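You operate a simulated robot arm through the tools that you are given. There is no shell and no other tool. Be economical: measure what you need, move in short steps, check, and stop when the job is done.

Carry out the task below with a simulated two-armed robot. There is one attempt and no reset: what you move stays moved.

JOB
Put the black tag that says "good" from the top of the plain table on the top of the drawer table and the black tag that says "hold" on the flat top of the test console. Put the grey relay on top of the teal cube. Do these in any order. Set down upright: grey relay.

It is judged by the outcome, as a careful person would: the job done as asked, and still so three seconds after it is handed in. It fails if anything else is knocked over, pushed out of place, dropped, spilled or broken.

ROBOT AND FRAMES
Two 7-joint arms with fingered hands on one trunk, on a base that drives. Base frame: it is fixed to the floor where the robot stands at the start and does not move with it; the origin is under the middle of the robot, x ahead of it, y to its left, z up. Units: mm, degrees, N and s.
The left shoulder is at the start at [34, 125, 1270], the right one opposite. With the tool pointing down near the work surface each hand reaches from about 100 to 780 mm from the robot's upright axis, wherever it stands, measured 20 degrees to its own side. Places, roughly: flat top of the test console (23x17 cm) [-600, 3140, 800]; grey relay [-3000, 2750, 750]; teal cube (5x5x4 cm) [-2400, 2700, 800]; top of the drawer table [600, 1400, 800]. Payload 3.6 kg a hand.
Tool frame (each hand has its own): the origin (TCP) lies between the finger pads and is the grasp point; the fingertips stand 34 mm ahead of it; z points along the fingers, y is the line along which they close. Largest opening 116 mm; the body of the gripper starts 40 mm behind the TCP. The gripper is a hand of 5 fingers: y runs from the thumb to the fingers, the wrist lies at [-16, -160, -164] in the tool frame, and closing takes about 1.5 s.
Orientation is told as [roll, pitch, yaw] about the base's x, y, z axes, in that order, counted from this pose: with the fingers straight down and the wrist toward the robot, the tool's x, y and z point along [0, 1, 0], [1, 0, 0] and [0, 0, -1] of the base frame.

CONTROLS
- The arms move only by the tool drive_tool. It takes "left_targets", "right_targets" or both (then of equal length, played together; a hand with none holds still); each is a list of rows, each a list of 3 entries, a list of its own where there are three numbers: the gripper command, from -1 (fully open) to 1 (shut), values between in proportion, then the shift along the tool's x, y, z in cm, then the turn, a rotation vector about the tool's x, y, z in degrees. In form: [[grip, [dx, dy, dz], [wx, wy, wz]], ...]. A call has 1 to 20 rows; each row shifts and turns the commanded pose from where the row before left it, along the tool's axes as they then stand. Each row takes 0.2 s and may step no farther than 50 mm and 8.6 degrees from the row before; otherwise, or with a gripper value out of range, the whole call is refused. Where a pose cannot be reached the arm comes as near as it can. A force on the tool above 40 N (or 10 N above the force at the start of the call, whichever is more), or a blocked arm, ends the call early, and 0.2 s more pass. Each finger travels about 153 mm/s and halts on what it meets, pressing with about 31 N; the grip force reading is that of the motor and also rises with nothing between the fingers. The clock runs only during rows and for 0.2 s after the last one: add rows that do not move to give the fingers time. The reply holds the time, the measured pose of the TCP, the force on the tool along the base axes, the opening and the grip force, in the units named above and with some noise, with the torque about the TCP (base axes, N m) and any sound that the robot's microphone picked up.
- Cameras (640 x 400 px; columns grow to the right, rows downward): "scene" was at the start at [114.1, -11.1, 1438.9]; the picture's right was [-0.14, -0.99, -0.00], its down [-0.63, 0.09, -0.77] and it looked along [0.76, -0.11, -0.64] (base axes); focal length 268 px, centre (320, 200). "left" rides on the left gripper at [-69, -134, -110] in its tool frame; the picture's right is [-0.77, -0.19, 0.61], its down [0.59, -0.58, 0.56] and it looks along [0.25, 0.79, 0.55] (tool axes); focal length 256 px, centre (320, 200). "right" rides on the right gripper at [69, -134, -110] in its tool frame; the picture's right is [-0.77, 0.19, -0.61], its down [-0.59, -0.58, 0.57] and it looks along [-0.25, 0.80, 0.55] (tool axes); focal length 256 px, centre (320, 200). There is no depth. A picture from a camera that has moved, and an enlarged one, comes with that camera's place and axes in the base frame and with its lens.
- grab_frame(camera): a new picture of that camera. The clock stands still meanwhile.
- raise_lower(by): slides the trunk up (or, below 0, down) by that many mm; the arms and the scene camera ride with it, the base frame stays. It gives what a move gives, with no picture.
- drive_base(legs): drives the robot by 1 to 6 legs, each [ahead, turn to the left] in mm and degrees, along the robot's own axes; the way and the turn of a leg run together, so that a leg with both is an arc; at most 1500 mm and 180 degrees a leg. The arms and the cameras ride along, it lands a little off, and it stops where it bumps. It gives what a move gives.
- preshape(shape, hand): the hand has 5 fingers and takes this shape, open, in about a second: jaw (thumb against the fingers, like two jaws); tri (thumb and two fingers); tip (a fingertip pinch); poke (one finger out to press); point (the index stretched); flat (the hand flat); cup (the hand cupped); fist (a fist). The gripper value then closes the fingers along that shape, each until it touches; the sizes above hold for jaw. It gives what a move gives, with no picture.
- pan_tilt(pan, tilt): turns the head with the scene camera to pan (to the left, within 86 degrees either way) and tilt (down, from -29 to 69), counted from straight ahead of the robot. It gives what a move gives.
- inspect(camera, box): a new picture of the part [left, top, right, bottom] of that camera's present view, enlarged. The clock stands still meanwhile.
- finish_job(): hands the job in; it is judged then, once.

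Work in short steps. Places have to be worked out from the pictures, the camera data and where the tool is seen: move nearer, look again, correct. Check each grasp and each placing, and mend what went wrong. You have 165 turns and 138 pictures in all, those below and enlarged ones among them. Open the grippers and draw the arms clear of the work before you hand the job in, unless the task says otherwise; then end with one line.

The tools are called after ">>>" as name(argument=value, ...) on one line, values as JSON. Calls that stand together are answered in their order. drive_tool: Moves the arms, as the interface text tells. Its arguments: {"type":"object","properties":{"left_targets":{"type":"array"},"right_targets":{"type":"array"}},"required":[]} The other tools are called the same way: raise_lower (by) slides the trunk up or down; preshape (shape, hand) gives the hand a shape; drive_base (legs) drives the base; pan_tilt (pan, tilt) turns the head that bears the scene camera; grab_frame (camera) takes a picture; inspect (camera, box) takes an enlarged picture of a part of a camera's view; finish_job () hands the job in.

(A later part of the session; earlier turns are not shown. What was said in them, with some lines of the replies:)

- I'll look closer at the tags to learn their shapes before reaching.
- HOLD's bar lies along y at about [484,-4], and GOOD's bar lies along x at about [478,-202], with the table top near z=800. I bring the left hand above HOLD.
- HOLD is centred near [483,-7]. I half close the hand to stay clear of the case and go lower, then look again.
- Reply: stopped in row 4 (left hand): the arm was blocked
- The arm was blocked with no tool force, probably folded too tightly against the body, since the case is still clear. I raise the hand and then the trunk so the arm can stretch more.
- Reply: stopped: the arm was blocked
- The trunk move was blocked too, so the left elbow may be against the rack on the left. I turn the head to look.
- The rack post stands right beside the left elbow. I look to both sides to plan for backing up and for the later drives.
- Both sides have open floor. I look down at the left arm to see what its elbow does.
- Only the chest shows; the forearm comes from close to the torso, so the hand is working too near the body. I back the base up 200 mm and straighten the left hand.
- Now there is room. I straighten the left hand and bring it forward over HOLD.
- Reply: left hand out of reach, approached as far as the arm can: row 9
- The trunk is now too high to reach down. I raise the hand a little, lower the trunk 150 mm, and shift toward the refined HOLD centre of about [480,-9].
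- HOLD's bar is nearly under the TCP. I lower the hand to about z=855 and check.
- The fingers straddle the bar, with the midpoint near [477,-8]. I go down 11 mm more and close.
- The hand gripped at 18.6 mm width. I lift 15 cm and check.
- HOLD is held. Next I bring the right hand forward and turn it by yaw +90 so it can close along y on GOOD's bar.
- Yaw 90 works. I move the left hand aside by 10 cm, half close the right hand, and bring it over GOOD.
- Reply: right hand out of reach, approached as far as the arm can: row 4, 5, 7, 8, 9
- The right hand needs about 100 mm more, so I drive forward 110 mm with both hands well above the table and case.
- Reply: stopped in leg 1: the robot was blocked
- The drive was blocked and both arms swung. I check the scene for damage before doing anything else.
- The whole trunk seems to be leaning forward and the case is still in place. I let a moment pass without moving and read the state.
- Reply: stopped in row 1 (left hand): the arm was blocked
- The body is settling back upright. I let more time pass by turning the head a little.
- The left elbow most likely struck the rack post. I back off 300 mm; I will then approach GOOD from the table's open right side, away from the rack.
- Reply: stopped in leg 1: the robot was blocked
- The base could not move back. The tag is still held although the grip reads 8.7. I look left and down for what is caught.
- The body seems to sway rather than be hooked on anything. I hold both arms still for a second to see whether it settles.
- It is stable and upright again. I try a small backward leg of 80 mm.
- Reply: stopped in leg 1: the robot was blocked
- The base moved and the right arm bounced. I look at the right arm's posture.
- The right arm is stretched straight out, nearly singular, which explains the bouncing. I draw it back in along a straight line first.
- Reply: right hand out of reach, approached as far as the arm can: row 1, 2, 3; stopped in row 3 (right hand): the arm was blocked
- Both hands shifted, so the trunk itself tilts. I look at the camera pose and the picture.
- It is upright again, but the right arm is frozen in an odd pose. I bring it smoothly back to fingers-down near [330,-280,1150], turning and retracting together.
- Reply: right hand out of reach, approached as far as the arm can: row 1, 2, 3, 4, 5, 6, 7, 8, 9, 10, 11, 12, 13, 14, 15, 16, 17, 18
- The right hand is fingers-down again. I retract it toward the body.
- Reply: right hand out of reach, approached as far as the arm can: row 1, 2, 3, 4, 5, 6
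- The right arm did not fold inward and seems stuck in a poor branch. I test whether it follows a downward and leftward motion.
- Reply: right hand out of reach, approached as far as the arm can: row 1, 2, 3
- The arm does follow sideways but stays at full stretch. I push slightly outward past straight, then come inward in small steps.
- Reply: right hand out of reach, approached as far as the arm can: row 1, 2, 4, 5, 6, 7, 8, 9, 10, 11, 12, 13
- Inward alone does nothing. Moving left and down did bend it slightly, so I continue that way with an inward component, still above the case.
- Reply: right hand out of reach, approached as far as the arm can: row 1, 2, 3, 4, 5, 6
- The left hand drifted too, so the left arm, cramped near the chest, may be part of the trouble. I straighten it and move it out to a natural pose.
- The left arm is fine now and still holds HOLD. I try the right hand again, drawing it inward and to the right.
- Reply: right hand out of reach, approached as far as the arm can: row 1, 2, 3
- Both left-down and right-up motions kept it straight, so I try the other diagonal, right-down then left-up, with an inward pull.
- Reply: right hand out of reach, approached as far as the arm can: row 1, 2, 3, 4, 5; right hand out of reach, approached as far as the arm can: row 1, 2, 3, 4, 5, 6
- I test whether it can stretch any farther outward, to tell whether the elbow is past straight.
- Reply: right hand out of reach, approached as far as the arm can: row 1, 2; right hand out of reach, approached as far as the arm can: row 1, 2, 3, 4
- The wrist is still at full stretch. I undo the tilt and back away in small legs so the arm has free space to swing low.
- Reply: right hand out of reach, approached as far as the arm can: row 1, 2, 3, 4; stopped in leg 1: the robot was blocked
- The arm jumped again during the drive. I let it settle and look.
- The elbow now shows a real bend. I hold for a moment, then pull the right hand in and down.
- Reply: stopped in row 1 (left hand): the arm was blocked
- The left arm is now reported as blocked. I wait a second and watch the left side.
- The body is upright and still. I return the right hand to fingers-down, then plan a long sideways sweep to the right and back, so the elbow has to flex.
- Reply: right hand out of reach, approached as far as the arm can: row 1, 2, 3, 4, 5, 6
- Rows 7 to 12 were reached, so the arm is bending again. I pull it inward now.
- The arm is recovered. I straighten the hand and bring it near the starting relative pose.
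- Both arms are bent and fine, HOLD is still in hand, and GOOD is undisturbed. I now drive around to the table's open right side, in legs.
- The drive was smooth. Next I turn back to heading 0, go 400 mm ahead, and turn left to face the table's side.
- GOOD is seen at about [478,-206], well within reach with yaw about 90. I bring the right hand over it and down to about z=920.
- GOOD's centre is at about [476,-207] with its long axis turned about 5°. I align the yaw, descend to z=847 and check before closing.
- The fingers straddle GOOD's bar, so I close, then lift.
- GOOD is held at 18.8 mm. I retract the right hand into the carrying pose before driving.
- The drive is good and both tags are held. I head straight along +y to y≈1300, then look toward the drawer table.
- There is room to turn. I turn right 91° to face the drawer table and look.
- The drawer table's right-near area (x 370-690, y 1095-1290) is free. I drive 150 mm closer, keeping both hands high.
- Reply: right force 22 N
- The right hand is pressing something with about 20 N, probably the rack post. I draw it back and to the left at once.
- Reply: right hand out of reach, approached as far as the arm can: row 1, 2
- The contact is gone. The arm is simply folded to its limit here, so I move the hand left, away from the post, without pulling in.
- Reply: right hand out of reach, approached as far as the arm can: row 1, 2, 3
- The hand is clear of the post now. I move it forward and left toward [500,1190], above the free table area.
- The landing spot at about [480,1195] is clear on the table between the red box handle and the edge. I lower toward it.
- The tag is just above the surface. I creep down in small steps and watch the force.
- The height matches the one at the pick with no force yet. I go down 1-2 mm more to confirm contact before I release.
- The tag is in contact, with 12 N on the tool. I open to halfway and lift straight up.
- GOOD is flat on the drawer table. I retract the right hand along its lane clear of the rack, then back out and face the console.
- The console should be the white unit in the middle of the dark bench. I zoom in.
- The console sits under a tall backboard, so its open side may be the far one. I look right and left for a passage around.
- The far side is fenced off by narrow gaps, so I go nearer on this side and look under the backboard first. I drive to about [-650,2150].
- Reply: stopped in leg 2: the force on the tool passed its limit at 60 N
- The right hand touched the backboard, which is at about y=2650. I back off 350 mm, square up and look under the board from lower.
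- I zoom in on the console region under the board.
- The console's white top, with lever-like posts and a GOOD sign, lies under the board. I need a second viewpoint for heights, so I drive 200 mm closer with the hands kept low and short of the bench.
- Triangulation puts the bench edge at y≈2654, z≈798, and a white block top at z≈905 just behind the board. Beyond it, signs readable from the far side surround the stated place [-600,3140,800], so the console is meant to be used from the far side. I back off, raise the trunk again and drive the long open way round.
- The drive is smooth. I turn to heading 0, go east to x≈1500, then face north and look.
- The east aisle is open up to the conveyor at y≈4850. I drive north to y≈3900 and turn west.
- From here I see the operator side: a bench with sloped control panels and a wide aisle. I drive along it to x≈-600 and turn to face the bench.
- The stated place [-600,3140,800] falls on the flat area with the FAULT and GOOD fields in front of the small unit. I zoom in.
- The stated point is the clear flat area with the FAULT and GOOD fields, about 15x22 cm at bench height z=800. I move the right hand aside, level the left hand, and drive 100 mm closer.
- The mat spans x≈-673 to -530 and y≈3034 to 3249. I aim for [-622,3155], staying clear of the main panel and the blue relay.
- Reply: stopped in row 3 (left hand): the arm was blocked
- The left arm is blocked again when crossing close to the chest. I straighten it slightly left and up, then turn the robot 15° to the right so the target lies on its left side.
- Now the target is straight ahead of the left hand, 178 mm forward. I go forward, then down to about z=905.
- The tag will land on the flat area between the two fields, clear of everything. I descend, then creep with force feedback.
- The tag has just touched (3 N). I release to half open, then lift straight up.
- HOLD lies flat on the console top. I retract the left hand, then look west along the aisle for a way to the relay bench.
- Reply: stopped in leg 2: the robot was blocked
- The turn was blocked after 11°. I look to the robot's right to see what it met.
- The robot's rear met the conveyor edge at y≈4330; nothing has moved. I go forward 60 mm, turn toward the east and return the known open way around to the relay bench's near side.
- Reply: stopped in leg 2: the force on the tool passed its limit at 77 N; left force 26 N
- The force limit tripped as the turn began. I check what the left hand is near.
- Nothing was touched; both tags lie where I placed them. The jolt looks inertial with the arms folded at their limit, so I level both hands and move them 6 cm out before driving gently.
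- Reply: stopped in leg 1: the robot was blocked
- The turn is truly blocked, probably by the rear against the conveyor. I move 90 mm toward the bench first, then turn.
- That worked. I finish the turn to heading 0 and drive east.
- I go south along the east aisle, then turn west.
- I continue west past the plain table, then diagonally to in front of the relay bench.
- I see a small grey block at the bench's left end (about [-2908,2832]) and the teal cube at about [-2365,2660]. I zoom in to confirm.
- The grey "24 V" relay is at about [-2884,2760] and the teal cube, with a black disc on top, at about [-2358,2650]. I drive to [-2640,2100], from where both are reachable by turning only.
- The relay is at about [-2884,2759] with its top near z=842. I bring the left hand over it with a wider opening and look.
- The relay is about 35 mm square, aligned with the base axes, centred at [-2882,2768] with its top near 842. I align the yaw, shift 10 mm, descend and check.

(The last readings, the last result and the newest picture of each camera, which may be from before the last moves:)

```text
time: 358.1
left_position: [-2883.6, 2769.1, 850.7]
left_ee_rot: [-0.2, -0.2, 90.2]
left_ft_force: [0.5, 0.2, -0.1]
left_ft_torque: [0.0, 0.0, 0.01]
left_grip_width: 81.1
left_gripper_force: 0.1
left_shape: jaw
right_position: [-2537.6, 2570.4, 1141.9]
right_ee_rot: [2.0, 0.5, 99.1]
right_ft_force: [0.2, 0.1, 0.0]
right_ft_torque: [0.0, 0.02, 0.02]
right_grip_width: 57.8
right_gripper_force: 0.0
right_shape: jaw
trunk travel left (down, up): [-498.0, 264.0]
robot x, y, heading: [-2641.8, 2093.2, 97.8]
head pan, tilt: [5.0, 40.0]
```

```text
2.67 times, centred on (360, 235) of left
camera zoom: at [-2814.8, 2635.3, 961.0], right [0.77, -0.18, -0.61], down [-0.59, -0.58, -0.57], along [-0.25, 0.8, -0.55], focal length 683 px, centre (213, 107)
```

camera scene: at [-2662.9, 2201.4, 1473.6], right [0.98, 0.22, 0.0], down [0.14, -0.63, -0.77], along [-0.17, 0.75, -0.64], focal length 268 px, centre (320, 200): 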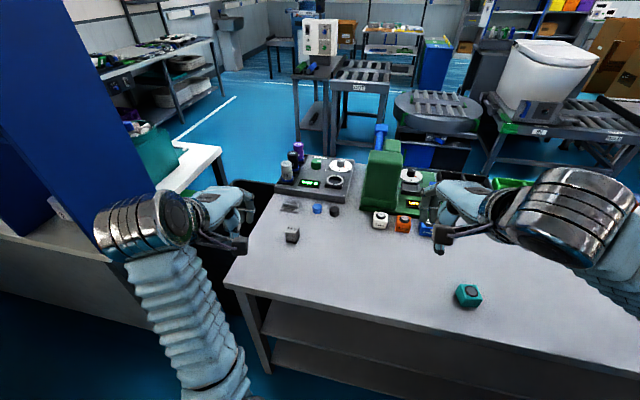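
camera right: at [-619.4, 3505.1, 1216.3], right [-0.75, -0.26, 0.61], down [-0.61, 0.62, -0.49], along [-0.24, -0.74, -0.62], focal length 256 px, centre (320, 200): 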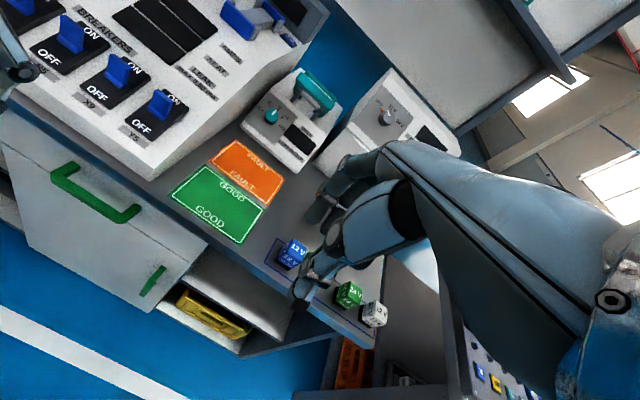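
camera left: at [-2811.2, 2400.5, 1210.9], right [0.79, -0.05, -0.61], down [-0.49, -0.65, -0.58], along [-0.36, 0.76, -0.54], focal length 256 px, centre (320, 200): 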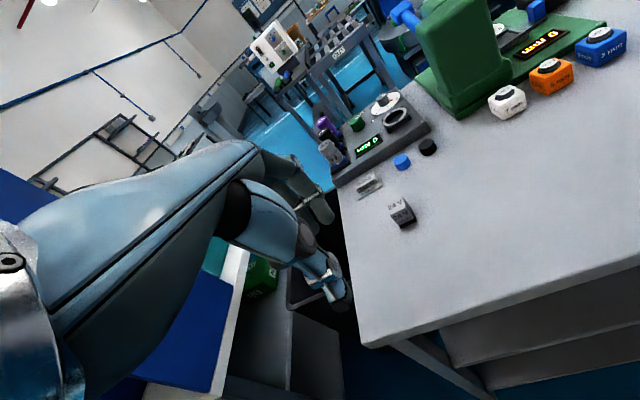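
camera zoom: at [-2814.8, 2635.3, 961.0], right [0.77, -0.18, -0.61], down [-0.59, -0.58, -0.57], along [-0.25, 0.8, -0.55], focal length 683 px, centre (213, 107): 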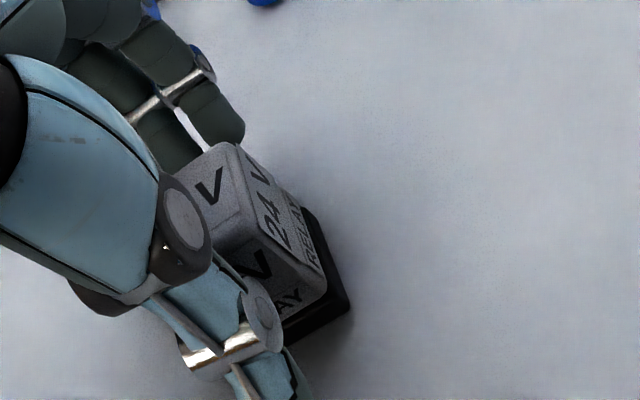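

The fingers straddle the relay. I shift 3 mm, lower 8 mm, close, and lift a little.

>>> drive_tool(left_targets=[[-0.4, [-0.3, 0, 0.8], [0, 0, 0]], [0, [0, 0, 0], [0, 0, 0]], [0.5, [0, 0, 0], [0, 0, 0]], [1, [0, 0, 0], [0, 0, 0]], [1, [0, 0, 0], [0, 0, 0]], [1, [0, 0, 0], [0, 0, 0]], [1, [0, 0, 0], [0, 0, 0]]])

>>> inspect(camera="left", box=[260, 160, 460, 310])

```text
time: 359.8
left_position: [-2880.8, 2768.0, 842.8]
left_ee_rot: [-0.2, -0.3, 90.1]
left_ft_force: [-0.5, 1.3, 4.8]
left_ft_torque: [0.12, 0.01, 0.02]
left_grip_width: 32.0
left_gripper_force: 30.3
left_shape: jaw
right_position: [-2536.7, 2570.3, 1140.9]
right_ee_rot: [2.0, 0.4, 99.1]
right_ft_force: [0.5, -0.8, 0.7]
right_ft_torque: [-0.01, -0.02, -0.02]
right_grip_width: 58.1
right_gripper_force: 0.0
right_shape: jaw
trunk travel left (down, up): [-498.0, 264.0]
robot x, y, heading: [-2641.8, 2094.0, 97.3]
head pan, tilt: [5.0, 40.0]
```

```text
2.67 times, centred on (360, 235) of left
camera zoom: at [-2812.2, 2634.6, 953.4], right [0.77, -0.18, -0.61], down [-0.59, -0.58, -0.57], along [-0.25, 0.8, -0.55], focal length 683 px, centre (213, 107)
```

zoom: 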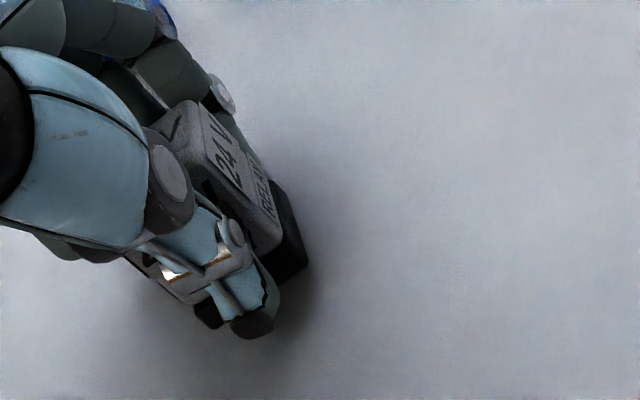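

>>> drive_tool(left_targets=[[1, [0, 0, -1], [0, 0, 0]], [1, [0, 0, -3], [0, 0, 0]], [1, [0, 0, -4], [0, 0, 0]], [1, [0, 0, 0], [0, 0, 0]]])

>>> inspect(camera="left", box=[260, 160, 460, 310])

>>> inspect(camera="scene", box=[220, 150, 380, 260])

```text
time: 360.8
left_position: [-2879.5, 2767.6, 921.3]
left_ee_rot: [-0.3, -0.1, 90.1]
left_ft_force: [0.1, 0.4, -1.1]
left_ft_torque: [-0.05, 0.0, 0.04]
left_grip_width: 32.1
left_gripper_force: 31.1
left_shape: jaw
right_position: [-2535.7, 2570.6, 1141.9]
right_ee_rot: [2.0, 0.5, 99.2]
right_ft_force: [-0.1, -0.7, -0.4]
right_ft_torque: [-0.02, -0.01, -0.02]
right_grip_width: 58.0
right_gripper_force: 0.1
right_shape: jaw
trunk travel left (down, up): [-498.0, 264.0]
robot x, y, heading: [-2645.9, 2098.1, 97.4]
head pan, tilt: [5.0, 40.0]
```

```text
2.67 times, centred on (360, 235) of left
camera zoom: at [-2811.9, 2634.7, 1031.8], right [0.77, -0.18, -0.61], down [-0.59, -0.58, -0.57], along [-0.25, 0.8, -0.55], focal length 683 px, centre (213, 107)
```

zoom: 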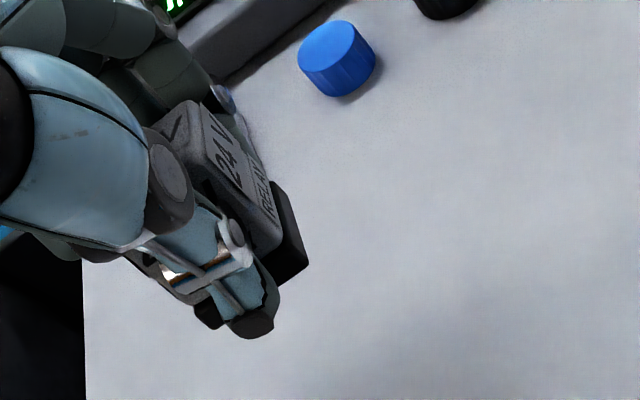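

```text
3.64 times, centred on (300, 205) of scene
camera zoom: at [-2663.2, 2201.7, 1473.5], right [0.98, 0.22, 0.0], down [0.14, -0.63, -0.77], along [-0.17, 0.75, -0.64], focal length 975 px, centre (393, 182)
```

zoom: 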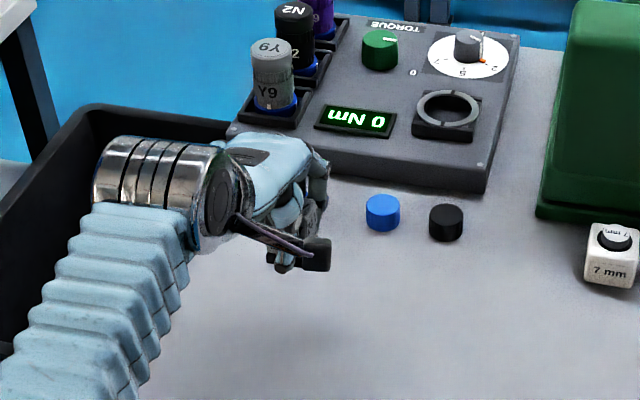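

The relay is held and nearly upright. I raise and retract it, then turn the robot right 47° toward the teal cube.

>>> drive_tool(left_targets=[[1, [0, 0, -4], [0, 0, 0]], [1, [0, -2, -4], [0, 0, -2]], [1, [0, -3.6, -3], [0, 0, -2]], [1, [0, -3.6, -3], [0, 0, -2]], [1, [0, -3.6, -2], [0, 0, -2]], [1, [0, -3.6, -1], [0, 0, 0]], [1, [0, -3.6, 0], [0, 0, 0]], [1, [0, 0, 0], [0, 0, 0]]])

>>> drive_base(legs=[[0, -45]])

>>> pan_tilt(pan=5, tilt=45)

>>> grab_frame(camera="scene")

>>> grab_frame(camera="left")

```text
time: 362.6
left_position: [-2861.8, 2570.0, 1090.7]
left_ee_rot: [-0.3, 0.0, 98.1]
left_ft_force: [-0.5, -0.3, -1.0]
left_ft_torque: [0.01, 0.03, -0.01]
left_grip_width: 32.0
left_gripper_force: 30.7
left_shape: jaw
right_position: [-2537.5, 2571.8, 1141.1]
right_ee_rot: [2.0, 0.5, 99.0]
right_ft_force: [-0.1, -0.3, 0.0]
right_ft_torque: [-0.01, 0.02, 0.01]
right_grip_width: 58.0
right_gripper_force: 0.0
right_shape: jaw
trunk travel left (down, up): [-498.0, 264.0]
robot x, y, heading: [-2641.6, 2094.0, 97.6]
head pan, tilt: [5.0, 40.0]
```

```text
time: 365.0
left_position: [-2461.6, 2586.7, 1091.4]
left_ee_rot: [-0.3, -0.1, 53.0]
left_ft_force: [-0.2, -1.1, -0.7]
left_ft_torque: [0.0, 0.01, 0.01]
left_grip_width: 32.1
left_gripper_force: 31.5
left_shape: jaw
right_position: [-2230.5, 2355.2, 1140.8]
right_ee_rot: [2.0, 0.4, 54.0]
right_ft_force: [-0.4, -0.5, -0.2]
right_ft_torque: [-0.01, -0.02, -0.03]
right_grip_width: 57.9
right_gripper_force: 0.0
right_shape: jaw
trunk travel left (down, up): [-498.0, 264.0]
robot x, y, heading: [-2644.8, 2098.0, 52.4]
head pan, tilt: [5.0, 40.0]
```

```text
time: 365.7
left_position: [-2461.3, 2585.1, 1091.6]
left_ee_rot: [-0.3, -0.1, 53.1]
left_ft_force: [0.9, 0.9, -1.5]
left_ft_torque: [0.02, 0.0, 0.01]
left_grip_width: 32.0
left_gripper_force: 31.1
left_shape: jaw
right_position: [-2230.2, 2356.4, 1140.3]
right_ee_rot: [2.0, 0.4, 54.0]
right_ft_force: [-0.4, 0.3, 0.2]
right_ft_torque: [-0.02, 0.01, 0.02]
right_grip_width: 58.1
right_gripper_force: 0.2
right_shape: jaw
trunk travel left (down, up): [-498.0, 264.0]
robot x, y, heading: [-2642.0, 2093.3, 52.6]
head pan, tilt: [5.0, 45.0]
```

```text
37 pictures are left
camera scene: at [-2584.0, 2182.6, 1466.3], right [0.84, -0.54, 0.0], down [-0.38, -0.6, -0.71], along [0.38, 0.6, -0.71], focal length 268 px, centre (320, 200)
```

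scene: 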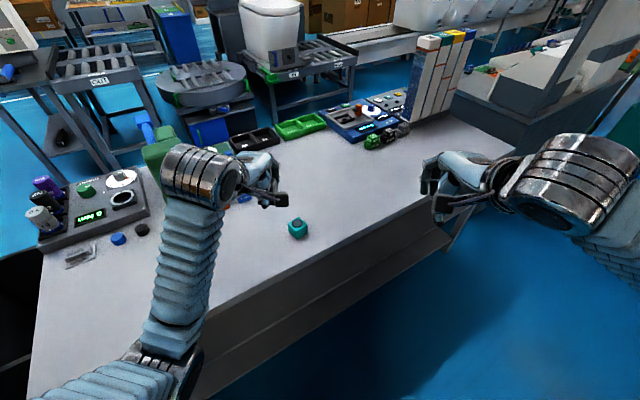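

```text
36 pictures are left
camera left: at [-2487.5, 2437.8, 1201.9], right [0.5, -0.61, -0.61], down [-0.82, -0.11, -0.57], along [0.28, 0.78, -0.55], focal length 256 px, centre (320, 200)
```

left: 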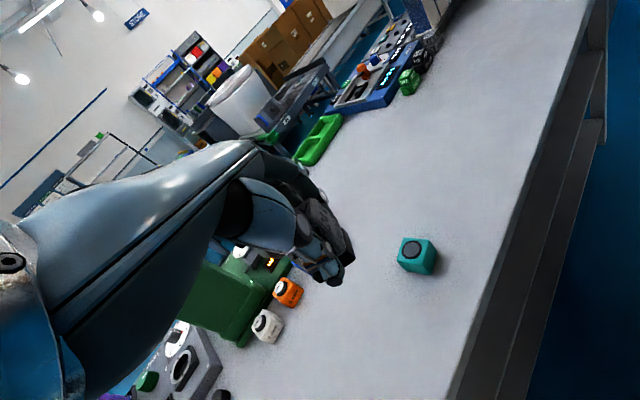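

The cube's centre is at about [-2364,2659]. I move the relay over it at about z=985 and look.

>>> drive_tool(left_targets=[[1, [-1.17, 3.72, 0], [0, 0, 0]], [1, [-1.17, 3.72, 0], [0, 0, 0]], [1, [-1.17, 3.72, 0], [0, 0, 0]], [1, [0, 0, 3.5], [0, 0, 0]], [1, [0, 0, 3.5], [0, 0, 0]], [1, [0, 0, 3.5], [0, 0, 0]], [1, [0, 0, 0], [0, 0, 0]]])

>>> inspect(camera="left", box=[260, 160, 500, 340])

>>> inspect(camera="scene", box=[220, 130, 400, 260])

```text
time: 367.3
left_position: [-2367.9, 2653.4, 985.5]
left_ee_rot: [-0.2, -0.1, 53.0]
left_ft_force: [0.4, -0.3, -0.3]
left_ft_torque: [0.03, 0.01, 0.02]
left_grip_width: 31.9
left_gripper_force: 30.9
left_shape: jaw
right_position: [-2230.4, 2355.1, 1140.4]
right_ee_rot: [2.1, 0.4, 54.0]
right_ft_force: [-0.4, 0.5, -0.4]
right_ft_torque: [0.04, 0.02, 0.02]
right_grip_width: 58.1
right_gripper_force: 0.1
right_shape: jaw
trunk travel left (down, up): [-498.0, 264.0]
robot x, y, heading: [-2644.0, 2096.0, 52.6]
head pan, tilt: [5.0, 45.0]
```

```text
2.22 times, centred on (380, 250) of left
camera zoom: at [-2393.1, 2505.2, 1096.3], right [0.5, -0.61, -0.61], down [-0.82, -0.11, -0.57], along [0.28, 0.78, -0.55], focal length 569 px, centre (187, 89)
```

zoom: 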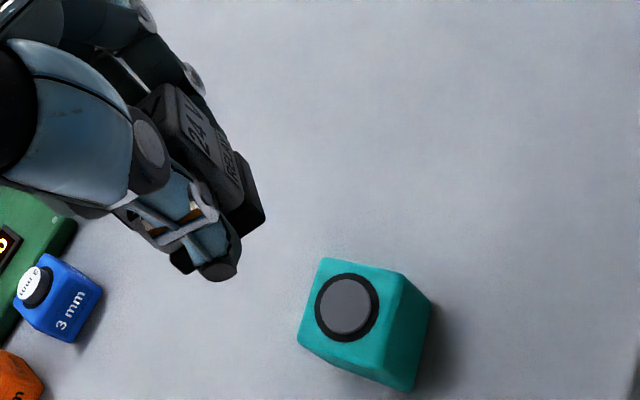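

```text
3.08 times, centred on (310, 195) of scene
camera zoom: at [-2583.6, 2182.5, 1466.3], right [0.84, -0.54, 0.0], down [-0.38, -0.6, -0.71], along [0.38, 0.6, -0.71], focal length 825 px, centre (351, 215)
```

zoom: 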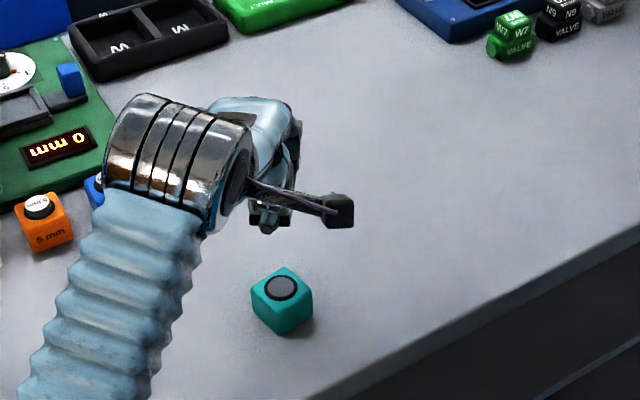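

From the picture geometry the relay's bottom is about 35 mm below the TCP and nearly centred. I correct 2-3 mm and descend to z≈892.

>>> drive_tool(left_targets=[[1, [-0.21, 0.22, 2], [0, 0, 0]], [1, [0, 0, 3], [0, 0, 0]], [1, [0, 0, 3], [0, 0, 0]], [1, [0, 0, 1.3], [0, 0, 0]], [1, [0, 0, 0], [0, 0, 0]]])

>>> inspect(camera="left", box=[260, 160, 460, 310])

>>> inspect(camera="scene", box=[250, 160, 370, 260])

```text
time: 368.5
left_position: [-2363.1, 2654.7, 893.3]
left_ee_rot: [-0.2, 0.0, 52.9]
left_ft_force: [-0.8, 0.2, -0.1]
left_ft_torque: [0.01, 0.0, 0.0]
left_grip_width: 31.5
left_gripper_force: 31.6
left_shape: jaw
right_position: [-2230.6, 2356.2, 1141.9]
right_ee_rot: [2.0, 0.4, 53.9]
right_ft_force: [0.0, -0.2, -1.4]
right_ft_torque: [0.0, 0.0, -0.02]
right_grip_width: 57.6
right_gripper_force: 0.0
right_shape: jaw
trunk travel left (down, up): [-498.0, 264.0]
robot x, y, heading: [-2649.1, 2096.1, 52.5]
head pan, tilt: [5.0, 45.0]
```

```text
2.67 times, centred on (360, 235) of left
camera zoom: at [-2389.6, 2506.0, 1004.4], right [0.5, -0.61, -0.61], down [-0.82, -0.11, -0.57], along [0.28, 0.78, -0.55], focal length 683 px, centre (213, 107)
```

zoom: 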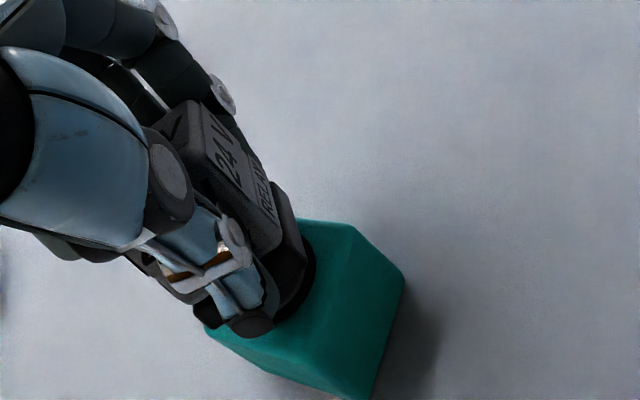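

```text
4.00 times, centred on (310, 210) of scene
camera zoom: at [-2583.9, 2182.5, 1466.3], right [0.84, -0.54, 0.0], down [-0.38, -0.6, -0.71], along [0.38, 0.6, -0.71], focal length 1072 px, centre (360, 160)
```

zoom: 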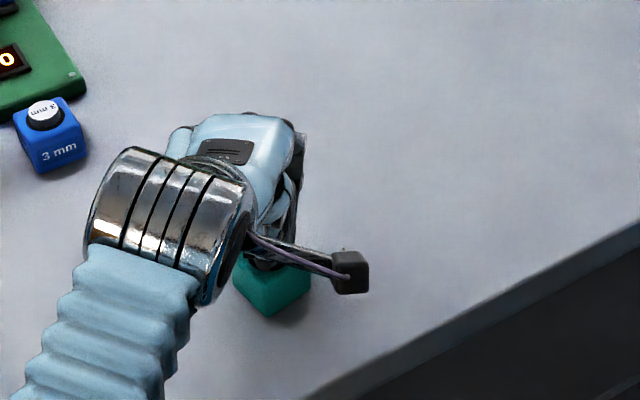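

The relay is centred over the cube within about 2 mm. I creep down with force feedback.

>>> drive_tool(left_targets=[[1, [0, 0, 0.7], [0, 0, 0]], [1, [0, 0, 0.3], [0, 0, 0]], [1, [0, 0, 0.2], [0, 0, 0]], [1, [0, 0, 0], [0, 0, 0]]])

```text
time: 369.5
left_position: [-2362.6, 2653.6, 884.0]
left_ee_rot: [-0.1, -0.3, 53.1]
left_ft_force: [-1.4, 0.5, 8.4]
left_ft_torque: [0.08, -0.09, 0.0]
left_grip_width: 31.5
left_gripper_force: 31.1
left_shape: jaw
right_position: [-2231.0, 2354.2, 1141.4]
right_ee_rot: [2.1, 0.4, 54.0]
right_ft_force: [0.6, 0.3, 0.2]
right_ft_torque: [0.0, 0.0, -0.02]
right_grip_width: 57.8
right_gripper_force: 0.0
right_shape: jaw
trunk travel left (down, up): [-498.0, 264.0]
robot x, y, heading: [-2643.3, 2091.9, 52.9]
head pan, tilt: [5.0, 45.0]
```

There is contact with 8 N at z=884. I check the picture before releasing.

>>> inspect(camera="left", box=[260, 160, 460, 310])

```text
2.67 times, centred on (360, 235) of left
camera zoom: at [-2389.2, 2505.2, 993.2], right [0.51, -0.61, -0.61], down [-0.81, -0.11, -0.57], along [0.28, 0.78, -0.55], focal length 683 px, centre (213, 107)
```

zoom: 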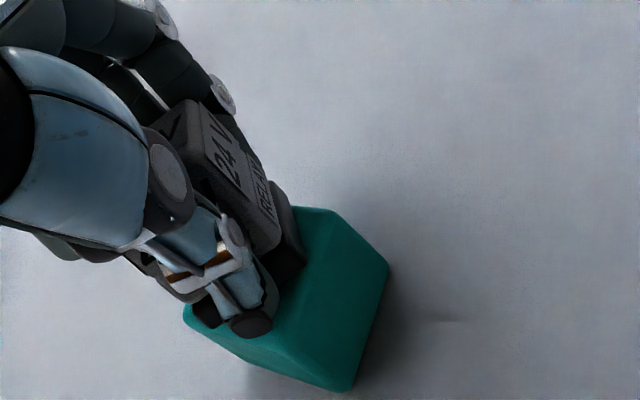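

The relay sits centred on the cube's disc. I open gradually, then rise straight up.

>>> drive_tool(left_targets=[[0.45, [0, 0, 0], [0, 0, 0]], [0.3, [0, 0, 0], [0, 0, 0]], [0.1, [0, 0, 0], [0, 0, 0]], [-0.2, [0, 0, 0], [0, 0, 0]], [-0.4, [0, 0, 0], [0, 0, 0]], [-0.4, [0, 0, 0], [0, 0, 0]]])

>>> inspect(camera="left", box=[260, 160, 460, 310])

```text
time: 370.9
left_position: [-2363.4, 2652.8, 880.5]
left_ee_rot: [-0.2, 0.0, 52.9]
left_ft_force: [0.6, 0.1, -0.6]
left_ft_torque: [0.01, 0.04, 0.02]
left_grip_width: 81.0
left_gripper_force: 0.0
left_shape: jaw
right_position: [-2231.2, 2355.3, 1140.9]
right_ee_rot: [1.9, 0.3, 54.0]
right_ft_force: [-0.1, -0.7, -0.3]
right_ft_torque: [0.03, 0.0, 0.03]
right_grip_width: 58.0
right_gripper_force: 0.1
right_shape: jaw
trunk travel left (down, up): [-498.0, 264.0]
robot x, y, heading: [-2642.2, 2096.2, 52.6]
head pan, tilt: [5.0, 45.0]
```

```text
2.67 times, centred on (360, 235) of left
camera zoom: at [-2388.8, 2505.5, 991.8], right [0.5, -0.61, -0.61], down [-0.82, -0.11, -0.57], along [0.28, 0.78, -0.55], focal length 683 px, centre (213, 107)
```

zoom: 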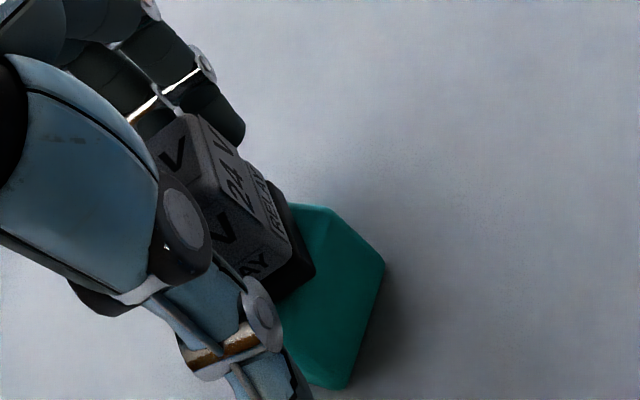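

The relay stands on the cube. I lift straight up, retract and check.

>>> drive_tool(left_targets=[[-0.4, [0, 0, -2], [0, 0, 0]], [-0.4, [0, 0, -4], [0, 0, 0]], [-0.4, [0, 0, -4], [0, 0, 0]], [-0.4, [0, 0, -4], [0, 0, 0]], [-0.4, [0, 0, -4], [0, 0, 0]], [-0.4, [0, -3, -3], [0, 0, 0]], [-0.4, [0, -4, 0], [0, 0, 0]], [-0.4, [0, -4, 0], [0, 0, 0]], [-1, [0, 0, 0], [0, 0, 0]]], right_targets=[[-1, [0, 0, 0], [0, 0, 0]], [-1, [0, 0, 0], [0, 0, 0]], [-1, [0, 0, 0], [0, 0, 0]], [-1, [0, 0, 0], [0, 0, 0]], [-1, [0, 0, 0], [0, 0, 0]], [-1, [0, 0, 0], [0, 0, 0]], [-1, [0, 0, 0], [0, 0, 0]], [-1, [0, 0, 0], [0, 0, 0]], [-1, [0, 0, 0], [0, 0, 0]]])

>>> inspect(camera="scene", box=[240, 170, 360, 260])

>>> inspect(camera="left", box=[300, 160, 500, 310])

```text
time: 372.9
left_position: [-2428.7, 2565.1, 1092.4]
left_ee_rot: [-0.2, 0.0, 53.1]
left_ft_force: [0.6, 0.8, -0.1]
left_ft_torque: [-0.01, 0.01, -0.03]
left_grip_width: 116.0
left_gripper_force: 0.0
left_shape: jaw
right_position: [-2230.8, 2355.8, 1141.3]
right_ee_rot: [2.0, 0.4, 54.1]
right_ft_force: [0.7, 0.8, -1.0]
right_ft_torque: [0.02, 0.0, -0.01]
right_grip_width: 115.9
right_gripper_force: 0.0
right_shape: jaw
trunk travel left (down, up): [-498.0, 264.0]
robot x, y, heading: [-2647.6, 2094.3, 52.5]
head pan, tilt: [5.0, 45.0]
```

```text
4.44 times, centred on (300, 215) of scene
camera zoom: at [-2583.6, 2182.9, 1466.2], right [0.84, -0.54, 0.0], down [-0.38, -0.6, -0.71], along [0.38, 0.6, -0.71], focal length 1191 px, centre (409, 133)
```

zoom: 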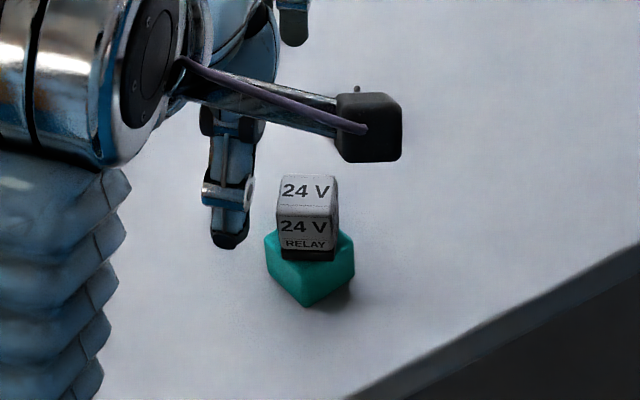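

```text
2.67 times, centred on (400, 235) of left
camera zoom: at [-2454.2, 2417.2, 1202.8], right [0.5, -0.61, -0.61], down [-0.82, -0.11, -0.57], along [0.28, 0.78, -0.55], focal length 683 px, centre (107, 107)
```

zoom: 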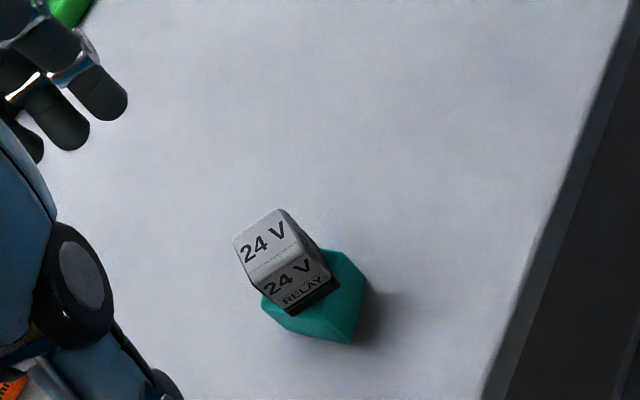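

The relay stands upright and centred on the cube. I back the robot away so both open hands are clear of the bench.

>>> drive_base(legs=[[-300, 0]])

>>> grab_frame(camera="scene")

```text
time: 374.9
left_position: [-2607.3, 2331.4, 1093.3]
left_ee_rot: [-0.2, -0.2, 53.0]
left_ft_force: [-0.4, -0.4, 0.1]
left_ft_torque: [-0.01, 0.0, 0.0]
left_grip_width: 115.9
left_gripper_force: 0.1
left_shape: jaw
right_position: [-2410.3, 2122.0, 1141.8]
right_ee_rot: [1.9, 0.4, 53.9]
right_ft_force: [-0.2, -0.4, -0.7]
right_ft_torque: [-0.02, -0.05, 0.02]
right_grip_width: 116.0
right_gripper_force: 0.0
right_shape: jaw
trunk travel left (down, up): [-498.0, 264.0]
robot x, y, heading: [-2822.4, 1860.6, 52.3]
head pan, tilt: [5.0, 45.0]
```

```text
27 pictures are left
camera scene: at [-2762.9, 1949.0, 1466.3], right [0.84, -0.54, 0.0], down [-0.38, -0.6, -0.71], along [0.38, 0.6, -0.71], focal length 268 px, centre (320, 200)
```

scene: 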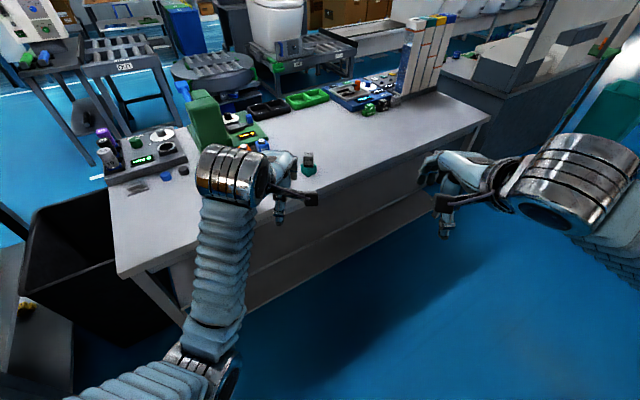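

All three items are placed, the hands are open and the arms are clear of the work. I hand the job in.

>>> finish_job()

```text
The job is handed in.
```

I handed the job in with all three items placed: the "good" tag is on the drawer table, the "hold" tag is on the flat top of the test console at about [-622, 3153] (where I judged that surface to be), and the grey relay stands upright on the teal cube. On the way the right hand pressed the rack post and bumped the console's backboard, and the robot's rear seems to have met the conveyor; I saw nothing knocked over or moved.
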